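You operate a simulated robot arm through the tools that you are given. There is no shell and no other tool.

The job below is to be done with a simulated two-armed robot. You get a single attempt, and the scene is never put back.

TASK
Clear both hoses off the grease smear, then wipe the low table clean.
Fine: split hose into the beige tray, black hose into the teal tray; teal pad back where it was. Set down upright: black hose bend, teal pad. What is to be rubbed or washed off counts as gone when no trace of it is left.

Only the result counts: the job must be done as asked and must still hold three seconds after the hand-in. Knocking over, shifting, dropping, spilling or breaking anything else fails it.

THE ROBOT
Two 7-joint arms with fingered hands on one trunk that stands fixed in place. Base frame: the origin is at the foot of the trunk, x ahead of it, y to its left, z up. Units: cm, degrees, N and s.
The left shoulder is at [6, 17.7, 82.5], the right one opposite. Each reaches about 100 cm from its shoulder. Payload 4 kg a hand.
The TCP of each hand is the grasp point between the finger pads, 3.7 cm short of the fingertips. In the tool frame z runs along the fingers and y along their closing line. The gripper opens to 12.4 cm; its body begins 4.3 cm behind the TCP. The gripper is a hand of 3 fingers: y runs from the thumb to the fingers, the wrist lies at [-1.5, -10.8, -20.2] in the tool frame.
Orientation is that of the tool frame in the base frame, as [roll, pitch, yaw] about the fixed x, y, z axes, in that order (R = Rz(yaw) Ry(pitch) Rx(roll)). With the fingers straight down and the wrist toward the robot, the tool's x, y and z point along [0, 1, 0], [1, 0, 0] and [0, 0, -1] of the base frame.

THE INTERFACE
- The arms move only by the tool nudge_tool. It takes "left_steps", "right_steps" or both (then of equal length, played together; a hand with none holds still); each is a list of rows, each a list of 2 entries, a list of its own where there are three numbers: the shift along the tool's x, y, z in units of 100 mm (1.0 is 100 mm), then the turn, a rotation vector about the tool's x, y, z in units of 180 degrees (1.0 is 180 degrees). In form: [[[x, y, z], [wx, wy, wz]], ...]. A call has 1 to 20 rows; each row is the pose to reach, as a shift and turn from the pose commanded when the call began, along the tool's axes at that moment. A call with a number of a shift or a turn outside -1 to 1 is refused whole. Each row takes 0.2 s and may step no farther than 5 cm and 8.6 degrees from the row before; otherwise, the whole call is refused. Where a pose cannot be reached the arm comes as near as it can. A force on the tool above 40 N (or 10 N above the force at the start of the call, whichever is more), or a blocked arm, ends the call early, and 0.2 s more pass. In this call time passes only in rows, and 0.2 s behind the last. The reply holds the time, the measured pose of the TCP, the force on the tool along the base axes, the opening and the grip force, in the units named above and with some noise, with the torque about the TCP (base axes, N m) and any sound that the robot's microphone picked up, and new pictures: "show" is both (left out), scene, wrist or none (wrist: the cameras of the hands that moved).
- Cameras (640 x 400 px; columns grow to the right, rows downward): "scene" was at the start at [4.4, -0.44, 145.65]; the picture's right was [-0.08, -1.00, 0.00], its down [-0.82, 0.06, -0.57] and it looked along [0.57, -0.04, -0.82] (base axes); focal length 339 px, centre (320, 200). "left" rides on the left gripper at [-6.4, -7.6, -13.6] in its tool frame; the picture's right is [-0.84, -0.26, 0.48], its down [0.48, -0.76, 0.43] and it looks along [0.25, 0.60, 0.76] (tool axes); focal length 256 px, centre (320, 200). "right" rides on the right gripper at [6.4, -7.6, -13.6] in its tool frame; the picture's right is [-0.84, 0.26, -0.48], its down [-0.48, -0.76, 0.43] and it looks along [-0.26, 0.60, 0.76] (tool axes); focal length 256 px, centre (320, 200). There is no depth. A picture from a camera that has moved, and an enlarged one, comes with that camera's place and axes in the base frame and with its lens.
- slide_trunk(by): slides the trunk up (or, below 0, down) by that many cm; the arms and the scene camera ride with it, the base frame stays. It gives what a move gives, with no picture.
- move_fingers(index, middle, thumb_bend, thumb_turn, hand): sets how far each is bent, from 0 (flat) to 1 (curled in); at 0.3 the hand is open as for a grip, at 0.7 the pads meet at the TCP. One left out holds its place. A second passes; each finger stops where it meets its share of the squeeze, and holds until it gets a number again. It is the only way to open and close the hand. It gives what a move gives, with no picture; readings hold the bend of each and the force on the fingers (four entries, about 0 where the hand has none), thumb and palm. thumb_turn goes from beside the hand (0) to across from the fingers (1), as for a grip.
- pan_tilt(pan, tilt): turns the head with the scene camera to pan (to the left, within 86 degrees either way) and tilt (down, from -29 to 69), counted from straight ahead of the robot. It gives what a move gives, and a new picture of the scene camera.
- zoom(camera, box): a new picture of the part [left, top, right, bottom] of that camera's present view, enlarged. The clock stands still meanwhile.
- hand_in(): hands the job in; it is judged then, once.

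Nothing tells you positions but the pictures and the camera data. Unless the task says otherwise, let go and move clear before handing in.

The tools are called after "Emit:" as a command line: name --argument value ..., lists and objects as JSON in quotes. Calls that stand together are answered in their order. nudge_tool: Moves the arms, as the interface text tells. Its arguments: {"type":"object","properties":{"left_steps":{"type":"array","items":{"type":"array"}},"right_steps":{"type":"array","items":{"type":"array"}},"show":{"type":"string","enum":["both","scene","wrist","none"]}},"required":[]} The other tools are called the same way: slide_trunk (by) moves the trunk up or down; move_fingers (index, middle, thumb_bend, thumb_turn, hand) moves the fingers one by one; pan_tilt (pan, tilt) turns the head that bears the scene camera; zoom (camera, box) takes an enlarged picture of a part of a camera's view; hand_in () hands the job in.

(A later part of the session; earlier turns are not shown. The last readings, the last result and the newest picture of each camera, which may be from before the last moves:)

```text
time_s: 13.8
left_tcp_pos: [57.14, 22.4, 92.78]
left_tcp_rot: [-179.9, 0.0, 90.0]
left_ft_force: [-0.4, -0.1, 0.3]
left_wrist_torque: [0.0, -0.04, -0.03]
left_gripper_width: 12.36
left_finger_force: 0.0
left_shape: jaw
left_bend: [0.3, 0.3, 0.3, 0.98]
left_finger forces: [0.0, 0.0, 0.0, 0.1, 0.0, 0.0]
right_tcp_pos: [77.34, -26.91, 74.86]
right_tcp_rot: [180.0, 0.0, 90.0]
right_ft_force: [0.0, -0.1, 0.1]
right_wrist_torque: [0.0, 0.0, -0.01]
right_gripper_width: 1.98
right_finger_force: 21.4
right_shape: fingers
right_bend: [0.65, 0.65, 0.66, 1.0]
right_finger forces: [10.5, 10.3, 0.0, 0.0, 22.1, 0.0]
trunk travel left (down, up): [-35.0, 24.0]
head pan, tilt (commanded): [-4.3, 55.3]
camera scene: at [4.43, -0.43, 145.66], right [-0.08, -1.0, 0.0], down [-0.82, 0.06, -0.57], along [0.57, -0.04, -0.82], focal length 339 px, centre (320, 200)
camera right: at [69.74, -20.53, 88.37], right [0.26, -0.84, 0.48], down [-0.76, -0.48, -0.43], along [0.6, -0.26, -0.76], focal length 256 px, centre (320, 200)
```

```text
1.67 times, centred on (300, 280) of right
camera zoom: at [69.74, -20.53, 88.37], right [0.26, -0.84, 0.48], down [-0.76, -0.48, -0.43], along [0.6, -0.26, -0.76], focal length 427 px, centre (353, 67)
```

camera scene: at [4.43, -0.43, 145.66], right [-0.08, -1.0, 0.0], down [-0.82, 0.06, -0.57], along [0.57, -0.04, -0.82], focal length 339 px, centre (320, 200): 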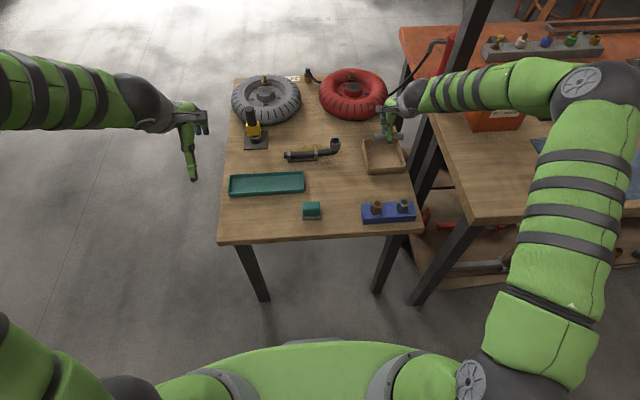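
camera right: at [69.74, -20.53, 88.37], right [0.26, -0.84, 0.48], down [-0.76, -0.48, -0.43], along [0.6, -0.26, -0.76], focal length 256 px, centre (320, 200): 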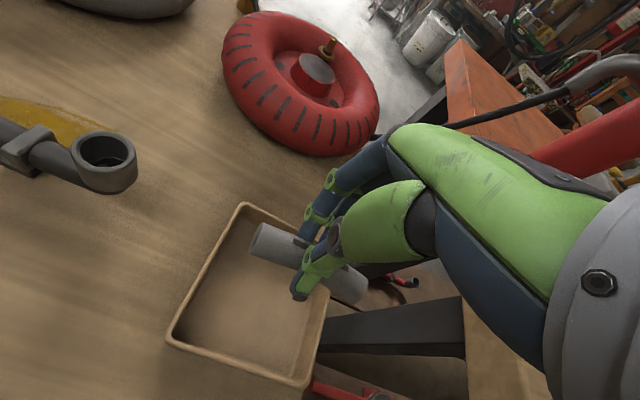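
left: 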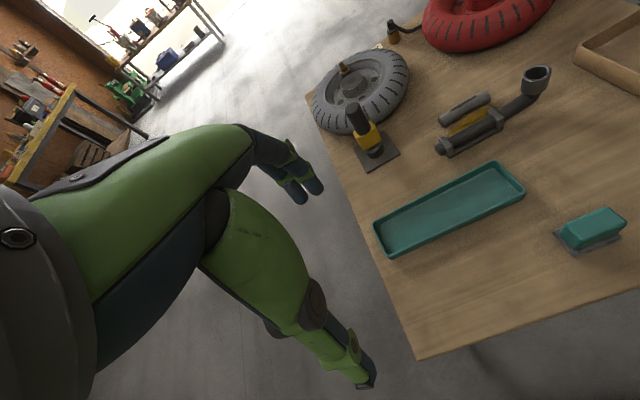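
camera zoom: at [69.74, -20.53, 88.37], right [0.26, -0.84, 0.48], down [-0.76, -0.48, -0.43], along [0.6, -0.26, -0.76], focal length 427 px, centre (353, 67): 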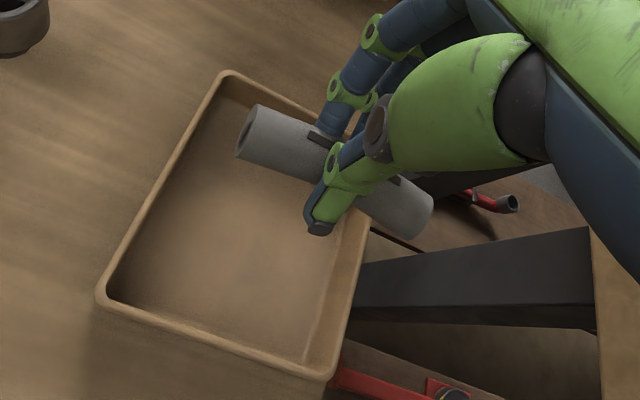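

The hose is centred above the beige tray with clearance on all sides. I'll lower it in, slowing for the last part.

Emit:
nudge_tool --right_steps '[[[0, -0.03, 0.2], [0, 0, 0]], [[0, -0.03, 0.4], [0, 0, 0]], [[0, -0.03, 0.58], [0, 0, 0]], [[0, -0.03, 0.68], [0, 0, 0]], [[0, -0.03, 0.72], [0, 0, 0]], [[0, -0.03, 0.75], [0, 0, 0]]]' --show "wrist"

Emit:
zoom --camera "scene" --box '[330, 100, 430, 190]'

```text
time_s: 15.2
left_tcp_pos: [57.07, 22.37, 92.88]
left_tcp_rot: [180.0, 0.1, 90.1]
left_ft_force: [-0.3, 0.7, -0.1]
left_wrist_torque: [-0.03, 0.02, -0.02]
left_gripper_width: 12.35
left_finger_force: 0.0
left_shape: jaw
left_bend: [0.3, 0.3, 0.3, 0.98]
left_finger forces: [0.0, 0.0, 0.1, 0.0, 0.0, 0.0]
right_tcp_pos: [77.02, -26.97, 67.15]
right_tcp_rot: [179.9, 0.0, 89.9]
right_ft_force: [-1.6, 0.0, 4.3]
right_wrist_torque: [-0.01, 0.02, -0.01]
right_gripper_width: 1.94
right_finger_force: 23.9
right_shape: fingers
right_bend: [0.65, 0.65, 0.65, 1.0]
right_finger forces: [11.1, 10.4, 0.1, 0.0, 24.8, 0.1]
trunk travel left (down, up): [-35.0, 24.0]
head pan, tilt (commanded): [-4.3, 55.3]
camera right: at [69.42, -20.56, 80.74], right [0.26, -0.84, 0.48], down [-0.76, -0.48, -0.44], along [0.6, -0.26, -0.76], focal length 256 px, centre (320, 200)
```

right: 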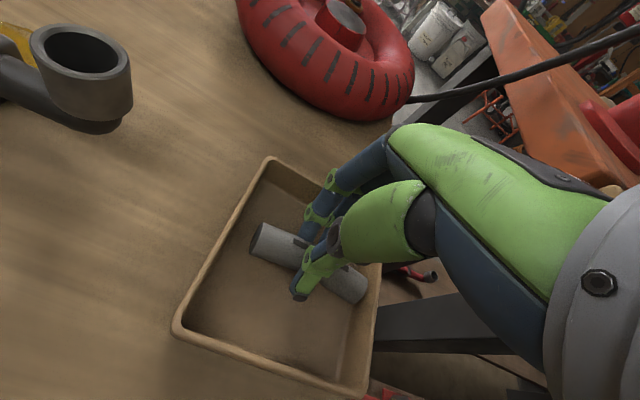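

```text
4.44 times, centred on (380, 145) of scene
camera zoom: at [4.36, -0.42, 145.67], right [-0.08, -1.0, 0.0], down [-0.82, 0.06, -0.57], along [0.57, -0.04, -0.82], focal length 1505 px, centre (53, 444)
```

zoom: 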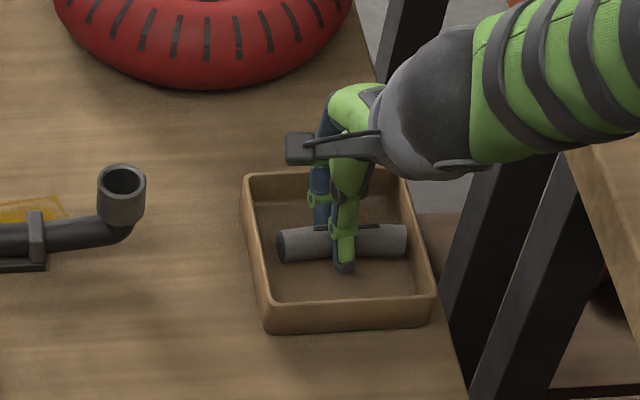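

The hose is resting on the tray floor (4 N contact). I'll open the fingers and rise straight up.

Emit:
move_fingers --hand "right" --index 0.54 --middle 0.54 --thumb_bend 0.54

Emit:
nudge_tool --right_steps '[[[0, 0, -0.1], [0, 0, 0]], [[0, 0, -0.25], [0, 0, 0]], [[0, 0, -0.5], [0, 0, 0]], [[0, 0, -0.8], [0, 0, 0]], [[0, 0, -1.0], [0, 0, 0]]]' --show "both"

Emit:
zoom --camera "scene" --box '[330, 100, 430, 190]'

```text
time_s: 16.2
left_tcp_pos: [57.01, 22.36, 92.91]
left_tcp_rot: [-180.0, 0.0, 90.0]
left_ft_force: [-0.4, 0.6, 0.3]
left_wrist_torque: [-0.02, -0.02, -0.01]
left_gripper_width: 12.37
left_finger_force: 0.2
left_shape: jaw
left_bend: [0.3, 0.3, 0.3, 0.98]
left_finger forces: [0.0, 0.0, 0.1, 0.0, 0.0, 0.1]
right_tcp_pos: [76.89, -26.87, 67.13]
right_tcp_rot: [-179.9, 0.0, 90.0]
right_ft_force: [-4.9, 0.3, 1.5]
right_wrist_torque: [-0.03, -0.05, -0.01]
right_gripper_width: 4.95
right_finger_force: 2.7
right_shape: fingers
right_bend: [0.54, 0.56, 0.54, 1.0]
right_finger forces: [0.1, 5.4, 0.1, 0.0, 0.0, 0.1]
trunk travel left (down, up): [-35.0, 24.0]
head pan, tilt (commanded): [-4.3, 55.3]
```

```text
time_s: 17.4
left_tcp_pos: [57.11, 22.45, 92.84]
left_tcp_rot: [180.0, 0.1, 90.0]
left_ft_force: [1.0, -0.2, -1.0]
left_wrist_torque: [-0.03, 0.06, -0.03]
left_gripper_width: 12.38
left_finger_force: 0.0
left_shape: jaw
left_bend: [0.3, 0.3, 0.3, 0.98]
left_finger forces: [0.0, 0.0, 0.0, 0.0, 0.0, 0.0]
right_tcp_pos: [76.84, -26.88, 77.24]
right_tcp_rot: [-180.0, 0.1, 90.0]
right_ft_force: [0.3, -0.4, 0.4]
right_wrist_torque: [0.02, 0.0, 0.02]
right_gripper_width: 4.96
right_finger_force: 0.1
right_shape: fingers
right_bend: [0.54, 0.54, 0.54, 1.0]
right_finger forces: [0.0, 0.0, 0.0, 0.0, 0.0, 0.1]
trunk travel left (down, up): [-35.0, 24.0]
head pan, tilt (commanded): [-4.3, 55.3]
camera scene: at [4.39, -0.45, 145.65], right [-0.08, -1.0, 0.0], down [-0.82, 0.06, -0.57], along [0.57, -0.04, -0.82], focal length 339 px, centre (320, 200)
camera right: at [69.33, -20.46, 90.81], right [0.26, -0.84, 0.48], down [-0.76, -0.48, -0.43], along [0.6, -0.25, -0.76], focal length 256 px, centre (320, 200)
```

scene: 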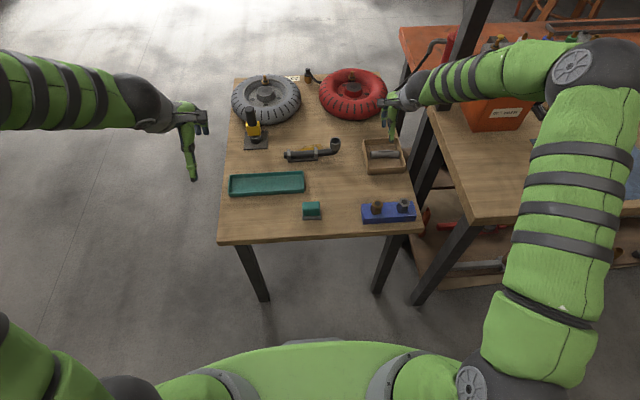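
right: 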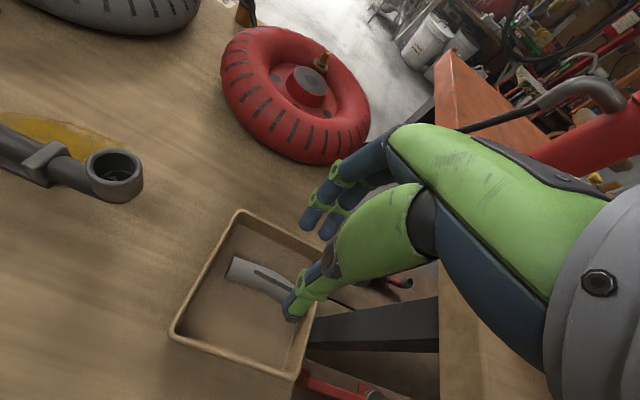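

```text
4.44 times, centred on (380, 145) of scene
camera zoom: at [4.39, -0.45, 145.65], right [-0.08, -1.0, 0.0], down [-0.82, 0.06, -0.57], along [0.57, -0.04, -0.82], focal length 1505 px, centre (53, 444)
```

zoom: 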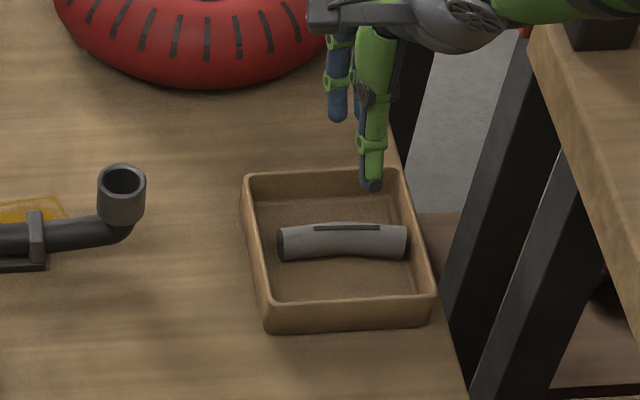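

The split hose is in the beige tray. I felt a brief finger touch while opening, so I'll compare the tray's place with the first picture.

Emit:
zoom --camera "scene" --box '[220, 120, 420, 245]'

```text
3.20 times, centred on (320, 182) of scene
camera zoom: at [4.39, -0.45, 145.65], right [-0.08, -1.0, 0.0], down [-0.82, 0.06, -0.57], along [0.57, -0.04, -0.82], focal length 1084 px, centre (320, 256)
```

zoom: 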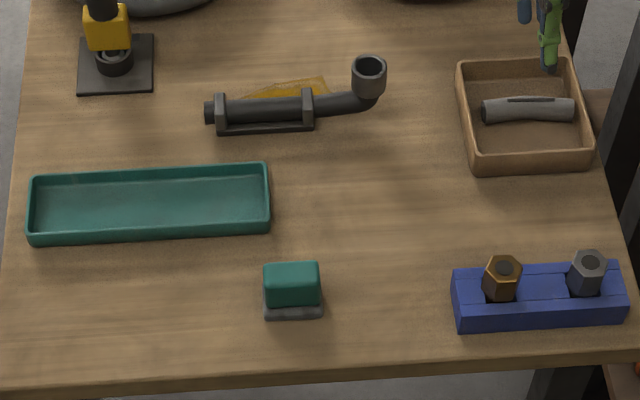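

Everything else matches the first picture. Next I'll retract the right arm and bring the left hand over the black hose, starting with both moving clear.

Emit:
nudge_tool --right_steps '[[[0, 0, -0.3], [0, 0, 0]], [[0, 0, -0.6], [0, 0, 0]], [[0, -0.3, -0.9], [0, 0, 0]], [[-0.1, -0.6, -1.0], [0, 0, 0]], [[-0.3, -0.9, -1.0], [0, 0, 0]]]' --show "none"

Emit:
move_fingers --hand "left" --index 0.52 --middle 0.52 --thumb_bend 0.52 --thumb_turn 1.0

Emit:
nudge_tool --left_steps '[[[-0.25, 0.25, 0], [0, 0, 0]], [[-0.5, 0.5, 0], [0, 0, 0]], [[-0.75, 0.75, 0], [0, 0, 0]], [[-1.0, 1.0, 0], [0, 0, 0]]]' --show "none"

Emit:
nudge_tool --left_steps '[[[-0.25, 0.25, 0], [0, 0, 0]], [[-0.5, 0.5, 0], [0, 0, 0]], [[-0.75, 0.75, 0], [0, 0, 0]], [[-1.0, 0.8, 0], [0, 0, 0]]]' --show "both"

```text
time_s: 18.6
left_tcp_pos: [57.09, 22.4, 92.86]
left_tcp_rot: [-180.0, 0.0, 90.0]
left_ft_force: [-0.1, -0.5, 0.4]
left_wrist_torque: [-0.02, 0.02, 0.0]
left_gripper_width: 12.34
left_finger_force: 0.1
left_shape: jaw
left_bend: [0.3, 0.3, 0.3, 0.98]
left_finger forces: [0.1, 0.0, 0.1, 0.0, 0.0, 0.0]
right_tcp_pos: [68.1, -29.74, 87.1]
right_tcp_rot: [180.0, -0.1, 90.0]
right_ft_force: [0.2, 0.4, -0.4]
right_wrist_torque: [-0.01, -0.02, -0.01]
right_gripper_width: 4.95
right_finger_force: 0.2
right_shape: fingers
right_bend: [0.54, 0.54, 0.54, 1.0]
right_finger forces: [0.1, 0.0, 0.0, 0.0, 0.0, 0.1]
trunk travel left (down, up): [-35.0, 24.0]
head pan, tilt (commanded): [-4.3, 55.3]
```

```text
time_s: 19.6
left_tcp_pos: [57.03, 22.43, 92.87]
left_tcp_rot: [-180.0, 0.0, 90.1]
left_ft_force: [0.2, 0.4, -0.8]
left_wrist_torque: [-0.02, 0.0, -0.01]
left_gripper_width: 5.61
left_finger_force: 0.1
left_shape: fingers
left_bend: [0.52, 0.52, 0.52, 1.0]
left_finger forces: [0.1, 0.0, 0.1, 0.1, 0.0, 0.0]
right_tcp_pos: [68.01, -29.91, 87.05]
right_tcp_rot: [-180.0, 0.0, 90.1]
right_ft_force: [0.1, 0.3, 0.1]
right_wrist_torque: [0.02, 0.02, 0.01]
right_gripper_width: 4.94
right_finger_force: 0.0
right_shape: fingers
right_bend: [0.54, 0.54, 0.54, 1.0]
right_finger forces: [0.0, 0.1, 0.0, 0.0, 0.0, 0.0]
trunk travel left (down, up): [-35.0, 24.0]
head pan, tilt (commanded): [-4.3, 55.3]
```

```text
time_s: 20.6
left_tcp_pos: [66.98, 12.59, 92.89]
left_tcp_rot: [180.0, 0.0, 90.0]
left_ft_force: [0.2, 0.5, -0.4]
left_wrist_torque: [-0.02, 0.02, 0.02]
left_gripper_width: 5.63
left_finger_force: 0.0
left_shape: fingers
left_bend: [0.52, 0.52, 0.52, 1.0]
left_finger forces: [0.0, 0.0, 0.1, 0.0, 0.0, 0.1]
right_tcp_pos: [68.11, -29.88, 87.03]
right_tcp_rot: [-180.0, 0.0, 90.1]
right_ft_force: [-0.3, 0.2, 0.1]
right_wrist_torque: [0.01, -0.04, 0.0]
right_gripper_width: 4.97
right_finger_force: 0.0
right_shape: fingers
right_bend: [0.54, 0.54, 0.54, 1.0]
right_finger forces: [0.0, 0.0, 0.0, 0.0, 0.0, 0.0]
trunk travel left (down, up): [-35.0, 24.0]
head pan, tilt (commanded): [-4.3, 55.3]
```

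```text
time_s: 21.6
left_tcp_pos: [74.81, 2.21, 92.89]
left_tcp_rot: [-179.8, -0.1, 90.0]
left_ft_force: [0.8, -0.9, -0.2]
left_wrist_torque: [-0.01, 0.01, -0.01]
left_gripper_width: 5.61
left_finger_force: 0.1
left_shape: fingers
left_bend: [0.52, 0.52, 0.52, 1.0]
left_finger forces: [0.0, 0.1, 0.0, 0.0, 0.0, 0.1]
right_tcp_pos: [68.16, -29.89, 87.14]
right_tcp_rot: [180.0, 0.0, 90.0]
right_ft_force: [0.3, 0.2, 0.2]
right_wrist_torque: [-0.02, -0.02, 0.03]
right_gripper_width: 4.98
right_finger_force: 0.0
right_shape: fingers
right_bend: [0.54, 0.54, 0.54, 1.0]
right_finger forces: [0.0, 0.0, 0.0, 0.0, 0.0, 0.0]
trunk travel left (down, up): [-35.0, 24.0]
head pan, tilt (commanded): [-4.3, 55.3]
camera scene: at [4.42, -0.47, 145.65], right [-0.08, -1.0, 0.0], down [-0.82, 0.06, -0.57], along [0.57, -0.04, -0.82], focal length 339 px, centre (320, 200)
camera left: at [67.39, -4.0, 106.59], right [-0.26, -0.84, -0.48], down [-0.76, 0.48, -0.43], along [0.6, 0.26, -0.76], focal length 256 px, centre (320, 200)
```

scene: 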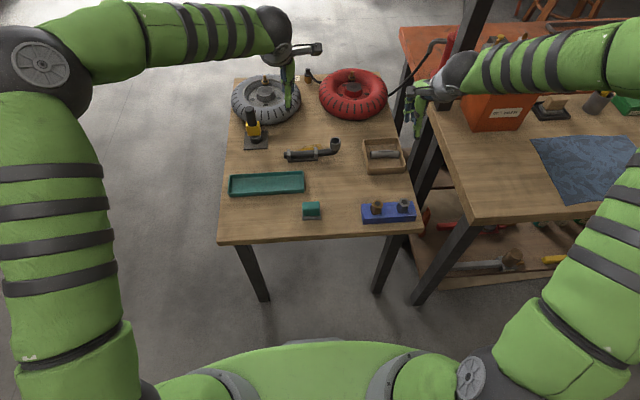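
left: 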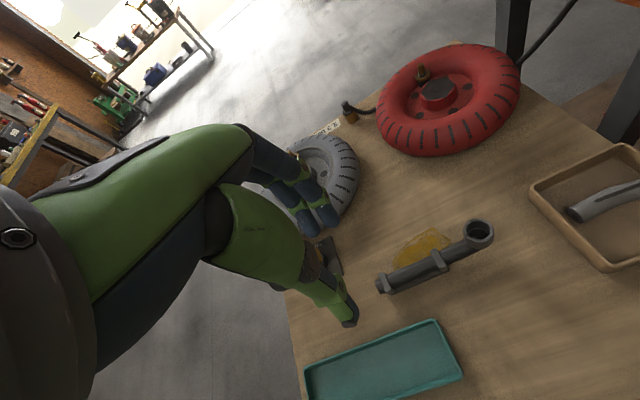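

The left hand is approaching; I'll lower it toward the black hose and zoom to measure the hose heights and the teal tray walls.

Emit:
nudge_tool --left_steps '[[[-0.1, 0.15, 0.3], [0, 0, 0]], [[-0.2, 0.3, 0.6], [0, 0, 0]], [[-0.3, 0.42, 0.9], [0, 0, 0]]]' --show "wrist"

Emit:
zoom --camera "left" --box '[300, 220, 540, 400]'

Emit:
zoom --camera "scene" --box '[220, 130, 350, 210]'

Emit:
zoom --camera "right" --box '[0, 100, 200, 240]'

```text
time_s: 22.4
left_tcp_pos: [79.29, -0.36, 83.84]
left_tcp_rot: [-180.0, 0.0, 90.0]
left_ft_force: [0.0, 0.8, 0.2]
left_wrist_torque: [0.02, -0.03, -0.01]
left_gripper_width: 5.62
left_finger_force: 0.0
left_shape: fingers
left_bend: [0.52, 0.52, 0.52, 1.0]
left_finger forces: [0.0, 0.0, 0.0, 0.0, 0.0, 0.1]
right_tcp_pos: [68.07, -29.95, 87.14]
right_tcp_rot: [180.0, 0.0, 90.1]
right_ft_force: [0.7, 0.5, 0.6]
right_wrist_torque: [0.02, -0.02, -0.01]
right_gripper_width: 4.96
right_finger_force: 0.0
right_shape: fingers
right_bend: [0.54, 0.54, 0.54, 1.0]
right_finger forces: [0.0, 0.1, 0.0, 0.2, 0.0, 0.0]
trunk travel left (down, up): [-35.0, 24.0]
head pan, tilt (commanded): [-4.3, 55.3]
camera left: at [71.71, -6.57, 97.47], right [-0.26, -0.84, -0.48], down [-0.76, 0.48, -0.43], along [0.6, 0.26, -0.76], focal length 256 px, centre (320, 200)
```

left: 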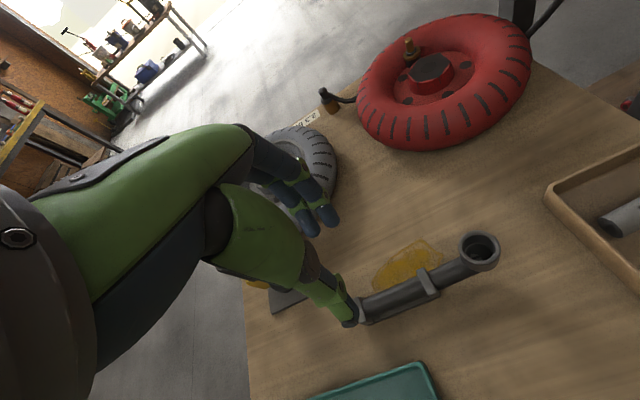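

```text
2.22 times, centred on (420, 310) of left
camera zoom: at [71.71, -6.57, 97.47], right [-0.26, -0.84, -0.48], down [-0.76, 0.48, -0.43], along [0.6, 0.26, -0.76], focal length 569 px, centre (98, -44)
```

zoom: 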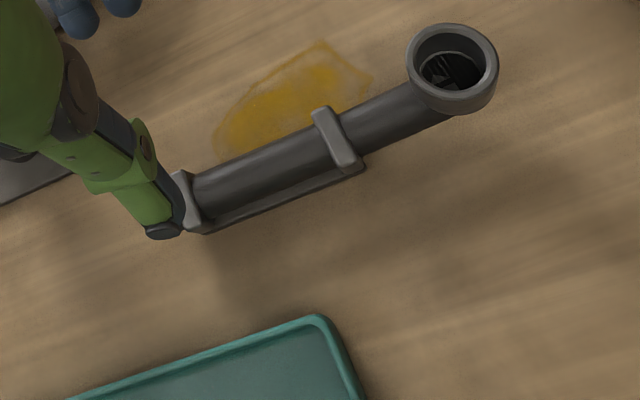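

```text
4.92 times, centred on (285, 170) of scene
camera zoom: at [4.43, -0.45, 145.66], right [-0.08, -1.0, 0.0], down [-0.82, 0.06, -0.57], along [0.57, -0.04, -0.82], focal length 1667 px, centre (492, 348)
```

zoom: 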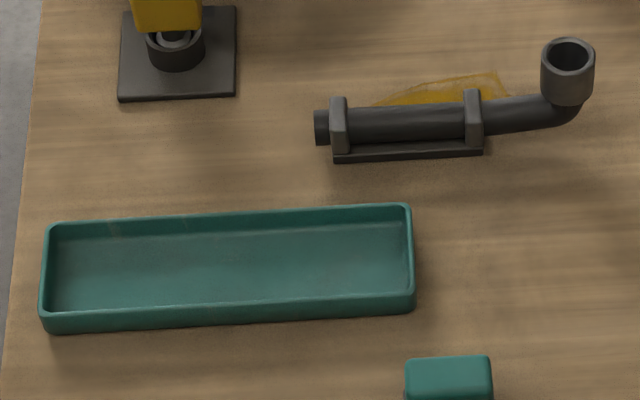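

```text
2.86 times, centred on (100, 170) of right
camera zoom: at [60.49, -23.5, 100.68], right [0.26, -0.84, 0.48], down [-0.76, -0.48, -0.43], along [0.6, -0.26, -0.76], focal length 731 px, centre (949, 286)
```

zoom: 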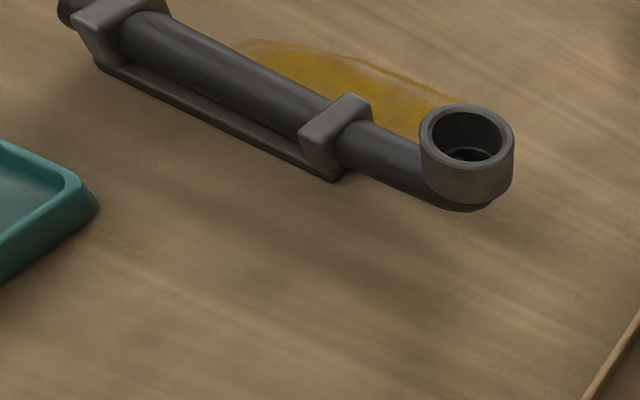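

The black hose axis is at about x 78.9, z 64.3, with clear space between its clips from y -4.2 to 3.3. I'll lower the left hand to a hover at y -1.7 between the clips and check alignment.

Emit:
nudge_tool --left_steps '[[[-0.05, -0.02, 0.3], [0, 0, 0]], [[-0.1, -0.03, 0.6], [0, 0, 0]], [[-0.135, -0.04, 0.9], [0, 0, 0]], [[-0.135, -0.04, 1.0], [0, 0, 0]]]' --show "both"

Emit:
zoom --camera "left" --box '[240, 200, 500, 395]'

Emit:
zoom --camera "scene" --box '[250, 80, 370, 180]'

Emit:
zoom --camera "right" --box '[0, 60, 180, 200]'

```text
time_s: 23.4
left_tcp_pos: [78.93, -1.78, 73.86]
left_tcp_rot: [180.0, 0.0, 90.0]
left_ft_force: [0.2, 1.3, 0.5]
left_wrist_torque: [0.0, -0.02, 0.01]
left_gripper_width: 5.6
left_finger_force: 0.1
left_shape: fingers
left_bend: [0.52, 0.52, 0.52, 1.0]
left_finger forces: [0.1, 0.0, 0.1, 0.0, 0.0, 0.0]
right_tcp_pos: [68.05, -29.91, 87.05]
right_tcp_rot: [180.0, -0.1, 90.0]
right_ft_force: [0.1, -0.2, -0.4]
right_wrist_torque: [0.0, 0.02, 0.01]
right_gripper_width: 4.97
right_finger_force: 0.1
right_shape: fingers
right_bend: [0.54, 0.54, 0.54, 1.0]
right_finger forces: [0.0, 0.0, 0.1, 0.0, 0.1, 0.1]
trunk travel left (down, up): [-35.0, 24.0]
head pan, tilt (commanded): [-4.3, 55.3]
camera scene: at [4.43, -0.45, 145.66], right [-0.08, -1.0, 0.0], down [-0.82, 0.06, -0.57], along [0.57, -0.04, -0.82], focal length 339 px, centre (320, 200)
camera left: at [71.34, -8.06, 87.5], right [-0.26, -0.84, -0.48], down [-0.76, 0.48, -0.43], along [0.6, 0.26, -0.76], focal length 256 px, centre (320, 200)
```

scene: 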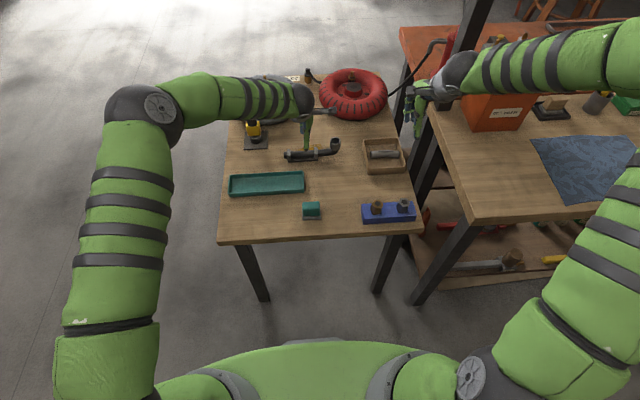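
left: 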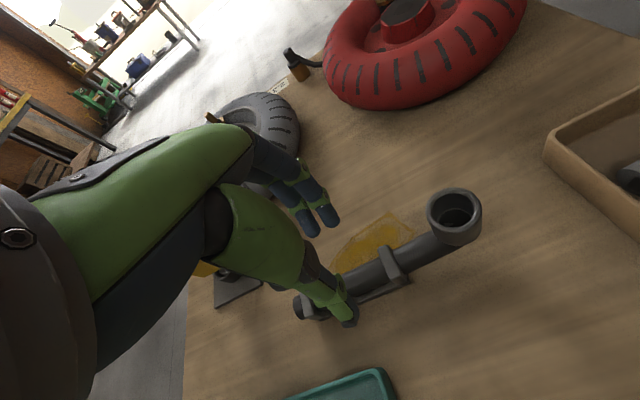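

```text
2.05 times, centred on (370, 298) of left
camera zoom: at [71.34, -8.06, 87.5], right [-0.26, -0.84, -0.48], down [-0.76, 0.48, -0.43], along [0.6, 0.26, -0.76], focal length 525 px, centre (217, 0)
```

zoom: 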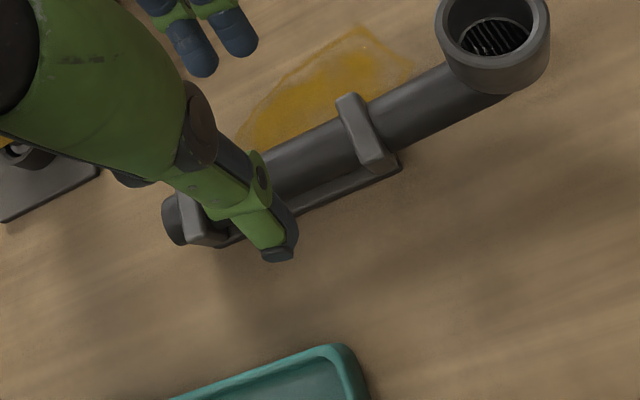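

```text
4.00 times, centred on (310, 130) of scene
camera zoom: at [4.43, -0.45, 145.66], right [-0.08, -1.0, 0.0], down [-0.82, 0.06, -0.57], along [0.57, -0.04, -0.82], focal length 1355 px, centre (360, 480)
```

zoom: 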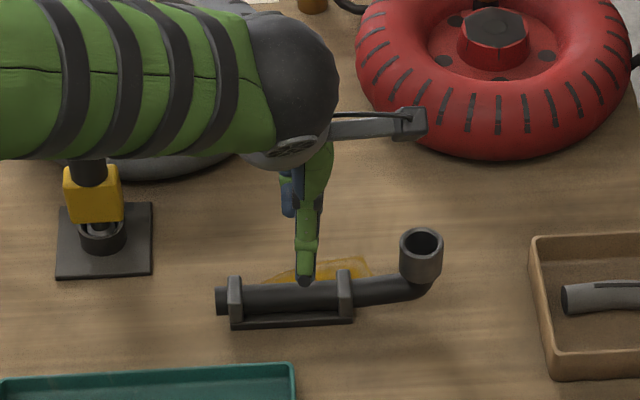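

```text
2.86 times, centred on (90, 130) of right
camera zoom: at [60.48, -23.5, 100.68], right [0.26, -0.84, 0.48], down [-0.76, -0.48, -0.43], along [0.6, -0.26, -0.76], focal length 731 px, centre (977, 400)
```

zoom: 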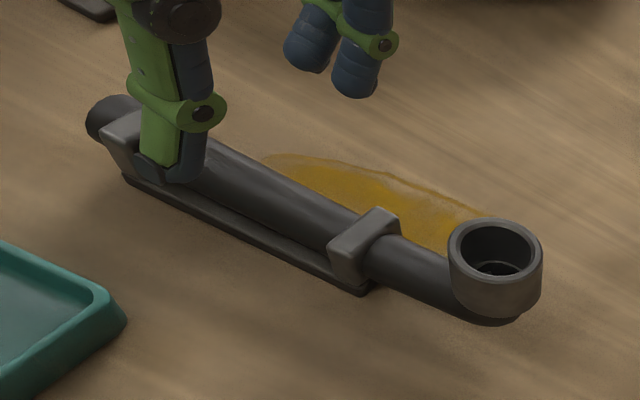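

The right wrist camera gives a good side view: the left thumb and fingers straddle the hose between the clips. I'll descend to the gripping height and check again.

Emit:
nudge_tool --left_steps '[[[0, 0, 0.2], [0, 0, 0]], [[0, 0, 0.4], [0, 0, 0]], [[0, 0, 0.54], [0, 0, 0]], [[0, 0, 0.6], [0, 0, 0]], [[0, 0, 0.63], [0, 0, 0]]]' --show "none"

Emit:
zoom --camera "left" --box '[240, 200, 500, 395]'

Emit:
zoom --camera "scene" --box '[250, 80, 370, 180]'

Emit:
zoom --camera "right" --box '[0, 60, 180, 200]'

```text
time_s: 24.6
left_tcp_pos: [78.95, -1.68, 67.42]
left_tcp_rot: [180.0, 0.0, 89.9]
left_ft_force: [-0.5, 0.0, 0.9]
left_wrist_torque: [0.0, 0.0, 0.0]
left_gripper_width: 5.6
left_finger_force: 0.1
left_shape: fingers
left_bend: [0.52, 0.52, 0.52, 1.0]
left_finger forces: [0.0, 0.1, 0.0, 0.1, 0.1, 0.0]
right_tcp_pos: [68.01, -29.98, 87.08]
right_tcp_rot: [-180.0, 0.0, 89.9]
right_ft_force: [-0.4, 0.6, 0.3]
right_wrist_torque: [0.0, -0.02, -0.03]
right_gripper_width: 4.99
right_finger_force: 0.0
right_shape: fingers
right_bend: [0.54, 0.54, 0.54, 1.0]
right_finger forces: [0.0, 0.0, 0.0, 0.0, 0.1, 0.0]
trunk travel left (down, up): [-35.0, 24.0]
head pan, tilt (commanded): [-4.3, 55.3]
```

```text
2.05 times, centred on (370, 298) of left
camera zoom: at [71.41, -8.03, 81.09], right [-0.26, -0.84, -0.48], down [-0.76, 0.48, -0.43], along [0.6, 0.26, -0.76], focal length 525 px, centre (217, 0)
```

zoom: 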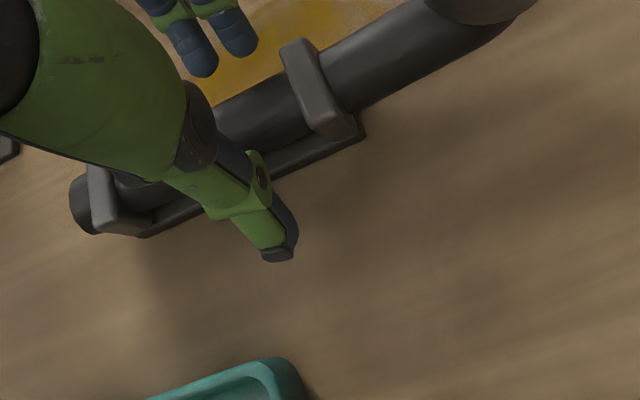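

```text
4.00 times, centred on (310, 130) of scene
camera zoom: at [4.41, -0.45, 145.65], right [-0.08, -1.0, 0.0], down [-0.82, 0.06, -0.57], along [0.57, -0.04, -0.82], focal length 1355 px, centre (360, 480)
```

zoom: 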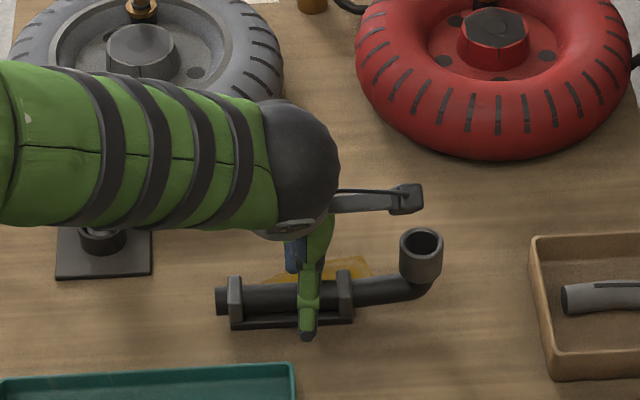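

```text
2.86 times, centred on (90, 130) of right
camera zoom: at [60.47, -23.5, 100.69], right [0.26, -0.84, 0.48], down [-0.76, -0.48, -0.43], along [0.6, -0.26, -0.76], focal length 731 px, centre (977, 400)
```

zoom: 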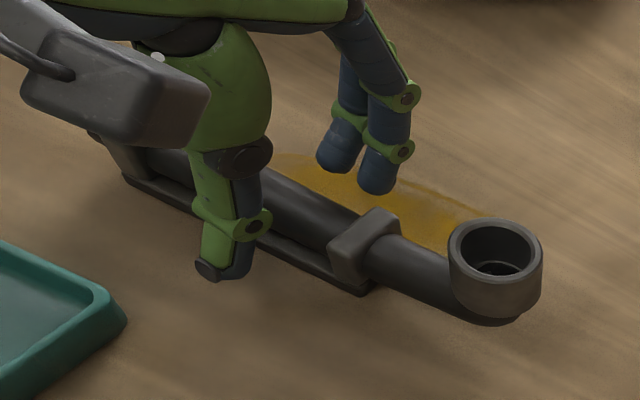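

The fingers sit between the clips with clearance. I'll close the left hand on the hose.

Emit:
move_fingers --hand "left" --index 0.75 --middle 0.75 --thumb_bend 0.75

Emit:
zoom --camera "right" --box '[0, 60, 180, 200]'

Emit:
zoom --camera "left" --box '[240, 200, 500, 395]'

```text
time_s: 25.6
left_tcp_pos: [79.06, -1.77, 67.58]
left_tcp_rot: [179.9, 0.0, 90.1]
left_ft_force: [1.4, 1.1, 6.6]
left_wrist_torque: [0.04, -0.26, -0.01]
left_gripper_width: 3.27
left_finger_force: 27.3
left_shape: fingers
left_bend: [0.61, 0.61, 0.63, 1.0]
left_finger forces: [13.6, 13.5, 0.0, 0.1, 27.3, 0.1]
right_tcp_pos: [68.02, -29.91, 87.01]
right_tcp_rot: [179.9, -0.1, 90.0]
right_ft_force: [0.6, -0.2, -0.2]
right_wrist_torque: [0.02, 0.0, -0.01]
right_gripper_width: 4.96
right_finger_force: 0.1
right_shape: fingers
right_bend: [0.54, 0.54, 0.54, 1.0]
right_finger forces: [0.0, 0.0, 0.1, 0.1, 0.0, 0.0]
trunk travel left (down, up): [-35.0, 24.0]
head pan, tilt (commanded): [-4.3, 55.3]
```

```text
2.86 times, centred on (90, 130) of right
camera zoom: at [60.44, -23.5, 100.72], right [0.26, -0.84, 0.48], down [-0.76, -0.48, -0.43], along [0.6, -0.26, -0.76], focal length 731 px, centre (977, 400)
```

zoom: 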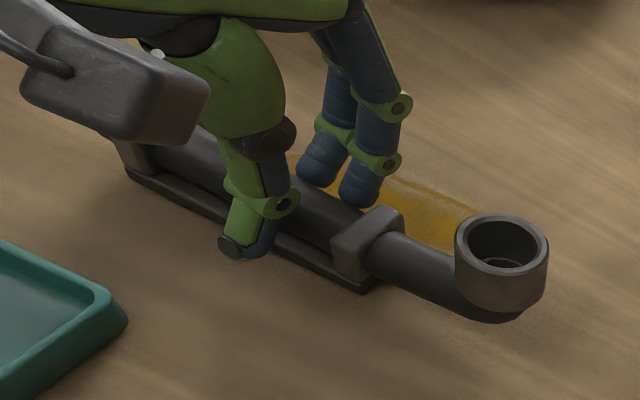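

```text
2.05 times, centred on (370, 298) of left
camera zoom: at [71.41, -8.02, 81.19], right [-0.26, -0.84, -0.48], down [-0.76, 0.48, -0.44], along [0.6, 0.25, -0.76], focal length 525 px, centre (217, 0)
```

zoom: 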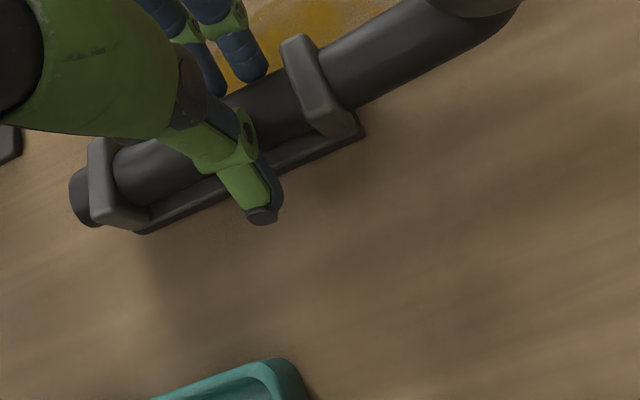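

The grip reads 27 N. I'll lift a little at first and check that the whole hose comes up level.

Emit:
nudge_tool --left_steps '[[[0, 0, -0.04], [0, 0, 0]], [[0, 0, -0.09], [0, 0, 0]], [[0, 0, -0.15], [0, 0, 0]], [[0, 0, -0.22], [0, 0, 0]]]' --show "none"

Emit:
zoom --camera "right" --box '[0, 60, 180, 200]'

Emit:
zoom --camera "left" --box '[240, 160, 560, 395]'

Emit:
zoom --camera "scene" --box '[250, 80, 370, 180]'

```text
time_s: 26.6
left_tcp_pos: [78.92, -1.9, 69.69]
left_tcp_rot: [180.0, 0.0, 89.9]
left_ft_force: [0.5, 0.3, -3.0]
left_wrist_torque: [-0.01, 0.02, 0.05]
left_gripper_width: 3.27
left_finger_force: 24.8
left_shape: fingers
left_bend: [0.61, 0.61, 0.63, 1.0]
left_finger forces: [12.5, 12.2, 0.1, 0.0, 25.5, 0.0]
right_tcp_pos: [68.03, -29.9, 87.03]
right_tcp_rot: [180.0, 0.0, 90.0]
right_ft_force: [-0.7, 0.1, 0.6]
right_wrist_torque: [-0.02, -0.01, -0.01]
right_gripper_width: 4.93
right_finger_force: 0.0
right_shape: fingers
right_bend: [0.54, 0.54, 0.54, 1.0]
right_finger forces: [0.0, 0.0, 0.0, 0.0, 0.1, 0.0]
trunk travel left (down, up): [-35.0, 24.0]
head pan, tilt (commanded): [-4.3, 55.3]
```

```text
2.86 times, centred on (90, 130) of right
camera zoom: at [60.48, -23.51, 100.68], right [0.26, -0.84, 0.48], down [-0.76, -0.48, -0.43], along [0.6, -0.26, -0.76], focal length 731 px, centre (977, 400)
```

zoom: 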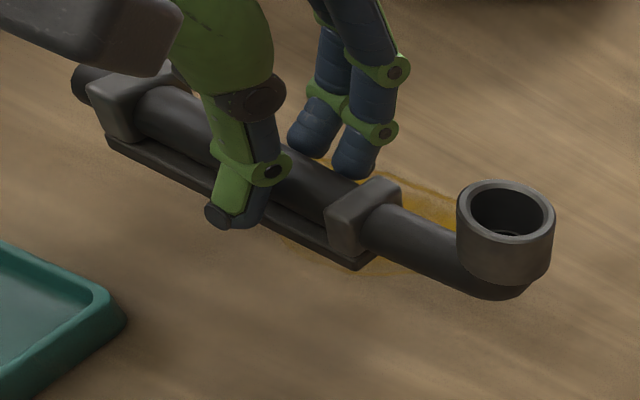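

```text
1.70 times, centred on (400, 278) of left
camera zoom: at [71.39, -8.18, 83.39], right [-0.26, -0.84, -0.48], down [-0.76, 0.48, -0.43], along [0.6, 0.25, -0.76], focal length 436 px, centre (184, 68)
```

zoom: 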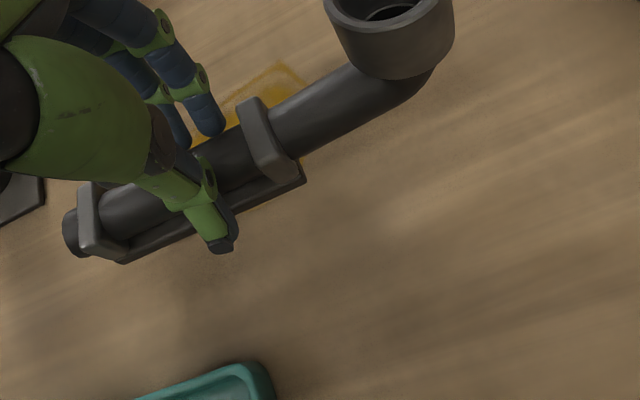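

```text
4.00 times, centred on (310, 130) of scene
camera zoom: at [4.42, -0.45, 145.65], right [-0.08, -1.0, 0.0], down [-0.82, 0.06, -0.57], along [0.57, -0.04, -0.82], focal length 1355 px, centre (360, 480)
```

zoom: 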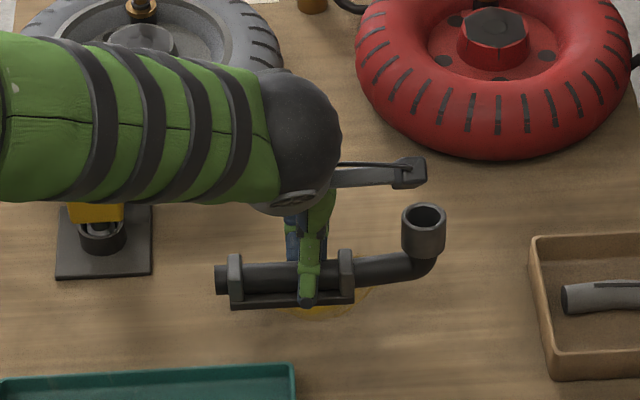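

The hose and its rail came up level as one piece (about 3 N). I'll raise it and carry it over to the teal tray, centre about (68.3, 11.1).

Emit:
nudge_tool --left_steps '[[[0, 0, -0.2], [0, 0, 0]], [[0, 0, -0.45], [0, 0, 0]], [[0.1, -0.1, -0.7], [0, 0, 0]], [[0.35, -0.3, -0.8], [0, 0, 0]], [[0.6, -0.5, -0.8], [0, 0, 0]], [[0.75, -0.6, -0.8], [0, 0, 0]]]' --show "none"

Emit:
nudge_tool --left_steps '[[[0.25, -0.15, 0], [0, 0, 0]], [[0.5, -0.3, 0], [0, 0, 0]], [[0.73, -0.46, 0], [0, 0, 0]]]' --show "both"

Emit:
zoom --camera "scene" --box '[210, 110, 340, 210]'

Emit:
zoom --camera "left" --box '[200, 160, 560, 400]'

```text
time_s: 28.0
left_tcp_pos: [72.84, 5.65, 77.62]
left_tcp_rot: [179.9, 0.0, 90.0]
left_ft_force: [-0.3, -0.1, -2.8]
left_wrist_torque: [-0.01, 0.02, 0.0]
left_gripper_width: 3.24
left_finger_force: 25.1
left_shape: fingers
left_bend: [0.61, 0.61, 0.63, 1.0]
left_finger forces: [12.5, 12.2, 0.0, 0.0, 25.4, 0.0]
right_tcp_pos: [68.0, -29.94, 87.16]
right_tcp_rot: [-179.9, 0.0, 90.0]
right_ft_force: [0.2, 0.5, 0.1]
right_wrist_torque: [-0.01, 0.03, 0.01]
right_gripper_width: 4.96
right_finger_force: 0.0
right_shape: fingers
right_bend: [0.54, 0.54, 0.54, 1.0]
right_finger forces: [0.1, 0.0, 0.1, 0.1, 0.1, 0.0]
trunk travel left (down, up): [-35.0, 24.0]
head pan, tilt (commanded): [-4.3, 55.3]
```

```text
time_s: 28.8
left_tcp_pos: [68.32, 12.86, 77.67]
left_tcp_rot: [-180.0, -0.1, 90.0]
left_ft_force: [0.9, 0.8, -2.3]
left_wrist_torque: [0.04, 0.06, 0.0]
left_gripper_width: 3.24
left_finger_force: 25.3
left_shape: fingers
left_bend: [0.61, 0.61, 0.63, 1.0]
left_finger forces: [12.8, 12.2, 0.0, 0.0, 25.3, 0.0]
right_tcp_pos: [67.93, -29.9, 87.11]
right_tcp_rot: [180.0, 0.0, 90.0]
right_ft_force: [1.1, 0.3, -0.7]
right_wrist_torque: [0.0, 0.0, -0.01]
right_gripper_width: 4.95
right_finger_force: 0.1
right_shape: fingers
right_bend: [0.54, 0.54, 0.54, 1.0]
right_finger forces: [0.1, 0.0, 0.1, 0.0, 0.0, 0.1]
trunk travel left (down, up): [-35.0, 24.0]
head pan, tilt (commanded): [-4.3, 55.3]
camera scene: at [4.42, -0.44, 145.65], right [-0.08, -1.0, 0.0], down [-0.82, 0.06, -0.57], along [0.57, -0.04, -0.82], focal length 339 px, centre (320, 200)
camera left: at [60.74, 6.67, 91.27], right [-0.26, -0.84, -0.48], down [-0.76, 0.48, -0.43], along [0.6, 0.25, -0.76], focal length 256 px, centre (320, 200)
```

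scene: 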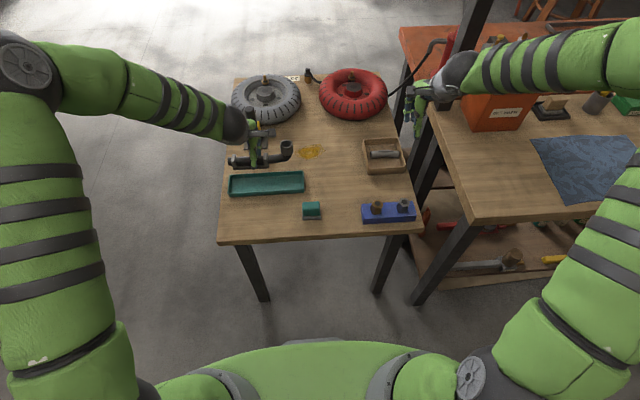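
left: 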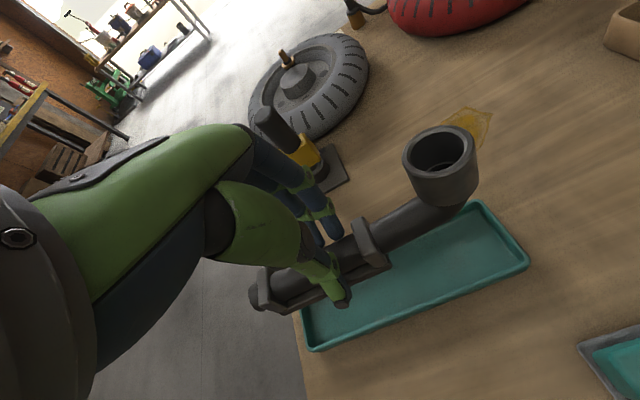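

```text
4.00 times, centred on (275, 160) of scene
camera zoom: at [4.42, -0.44, 145.65], right [-0.08, -1.0, 0.0], down [-0.82, 0.06, -0.57], along [0.57, -0.04, -0.82], focal length 1355 px, centre (500, 360)
```

zoom: 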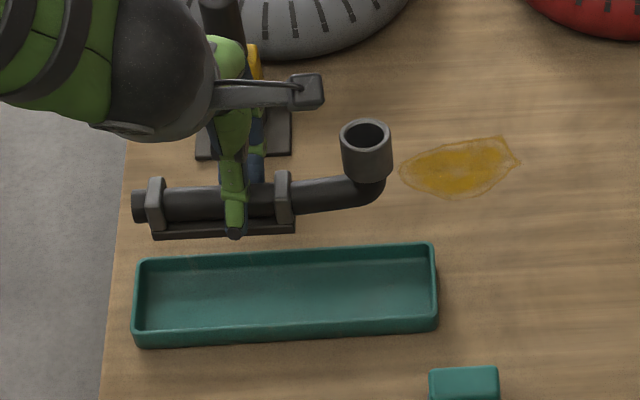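

```text
1.67 times, centred on (380, 280) of left
camera zoom: at [60.74, 6.67, 91.27], right [-0.26, -0.84, -0.48], down [-0.76, 0.48, -0.43], along [0.6, 0.25, -0.76], focal length 427 px, centre (220, 67)
```

zoom: 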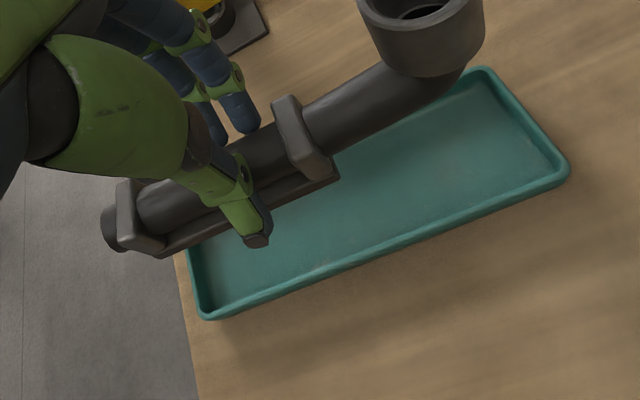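

The hose is aligned with the tray. Because the finger clearance to the tray walls is small, I'll zoom on the tray rim and on my fingers before lowering.

Emit:
zoom --camera "left" --box '[290, 220, 450, 360]'

Emit:
zoom --camera "scene" --box '[225, 140, 309, 200]'

Emit:
zoom --camera "left" --box '[440, 180, 540, 300]'

```text
2.86 times, centred on (370, 290) of left
camera zoom: at [60.74, 6.67, 91.27], right [-0.26, -0.84, -0.48], down [-0.76, 0.48, -0.43], along [0.6, 0.25, -0.76], focal length 731 px, centre (177, -57)
```

zoom: 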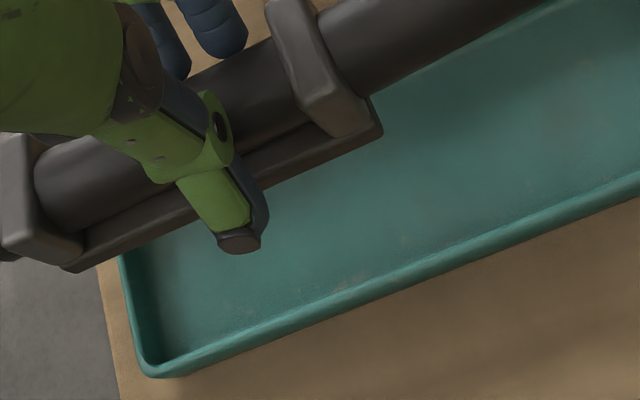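

```text
6.67 times, centred on (267, 170) of scene
camera zoom: at [4.42, -0.44, 145.65], right [-0.08, -1.0, 0.0], down [-0.82, 0.06, -0.57], along [0.57, -0.04, -0.82], focal length 2258 px, centre (673, 400)
```

zoom: 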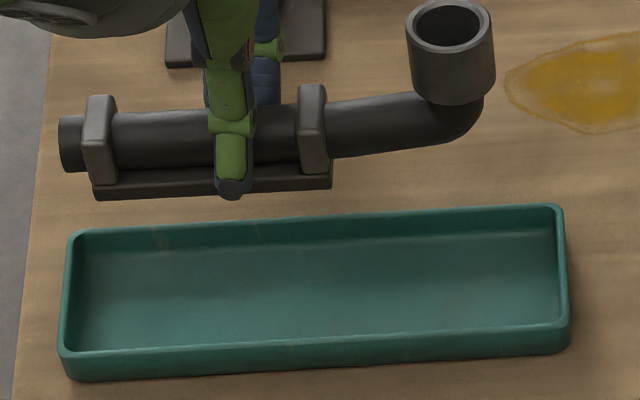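

```text
3.33 times, centred on (490, 240) of left
camera zoom: at [60.74, 6.67, 91.27], right [-0.26, -0.84, -0.48], down [-0.76, 0.48, -0.43], along [0.6, 0.25, -0.76], focal length 853 px, centre (-247, 67)
```

zoom: 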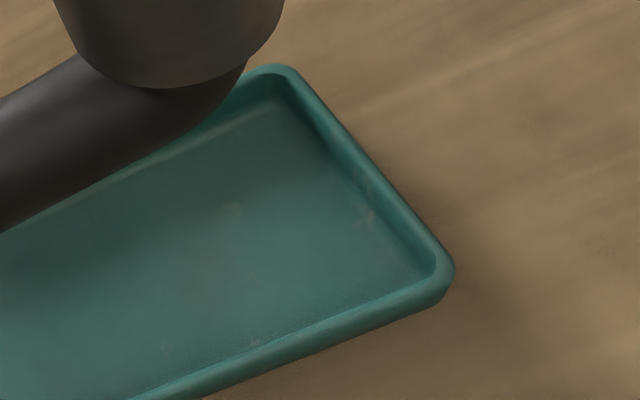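

The tray's inner width runs from about x 65.0 to 71.1, so I'll centre the hand at x 68.05 and lower to just above the rim, then look.

Emit:
nudge_tool --left_steps '[[[0, -0.027, 0.2], [0, 0, 0]], [[-0.01, -0.027, 0.45], [0, 0, 0]], [[-0.01, -0.027, 0.7], [0, 0, 0]], [[-0.01, -0.027, 0.83], [0, 0, 0]], [[-0.01, -0.027, 0.88], [0, 0, 0]]]' --show "none"

Emit:
zoom --camera "left" --box '[240, 160, 520, 370]'

Emit:
zoom --camera "scene" --box '[225, 140, 309, 200]'

Emit:
zoom --camera "right" --box '[0, 100, 160, 260]'

```text
time_s: 30.0
left_tcp_pos: [68.09, 12.86, 68.95]
left_tcp_rot: [180.0, 0.0, 90.0]
left_ft_force: [0.9, 0.1, -4.1]
left_wrist_torque: [0.01, 0.03, 0.01]
left_gripper_width: 3.21
left_finger_force: 24.7
left_shape: fingers
left_bend: [0.61, 0.61, 0.63, 1.0]
left_finger forces: [12.5, 12.2, 0.1, 0.0, 25.3, 0.0]
right_tcp_pos: [67.94, -29.86, 86.98]
right_tcp_rot: [-180.0, -0.1, 90.0]
right_ft_force: [0.2, -1.1, 0.3]
right_wrist_torque: [-0.02, -0.02, 0.0]
right_gripper_width: 4.98
right_finger_force: 0.0
right_shape: fingers
right_bend: [0.54, 0.54, 0.54, 1.0]
right_finger forces: [0.0, 0.0, 0.1, 0.0, 0.0, 0.0]
trunk travel left (down, up): [-35.0, 24.0]
head pan, tilt (commanded): [-4.3, 55.3]
```

```text
1.90 times, centred on (380, 265) of left
camera zoom: at [60.54, 6.59, 82.59], right [-0.26, -0.84, -0.48], down [-0.76, 0.48, -0.43], along [0.6, 0.26, -0.76], focal length 488 px, centre (206, 76)
```

zoom: 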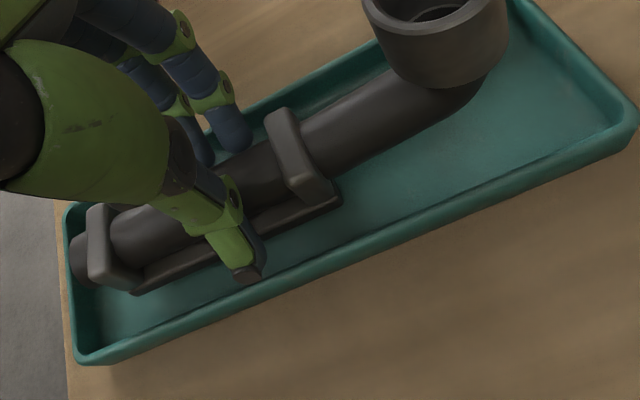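

```text
6.67 times, centred on (267, 170) of scene
camera zoom: at [4.42, -0.44, 145.65], right [-0.08, -1.0, 0.0], down [-0.82, 0.06, -0.57], along [0.57, -0.04, -0.82], focal length 2258 px, centre (673, 400)
```

zoom: 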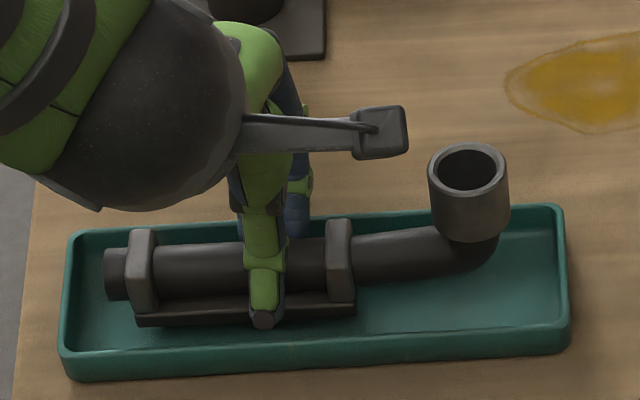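

```text
2.50 times, centred on (80, 180) of right
camera zoom: at [60.48, -23.5, 100.69], right [0.26, -0.84, 0.48], down [-0.76, -0.48, -0.43], along [0.6, -0.26, -0.76], focal length 640 px, centre (920, 250)
```

zoom: 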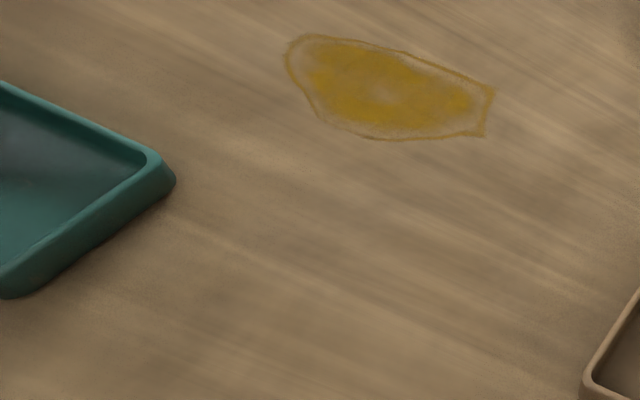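

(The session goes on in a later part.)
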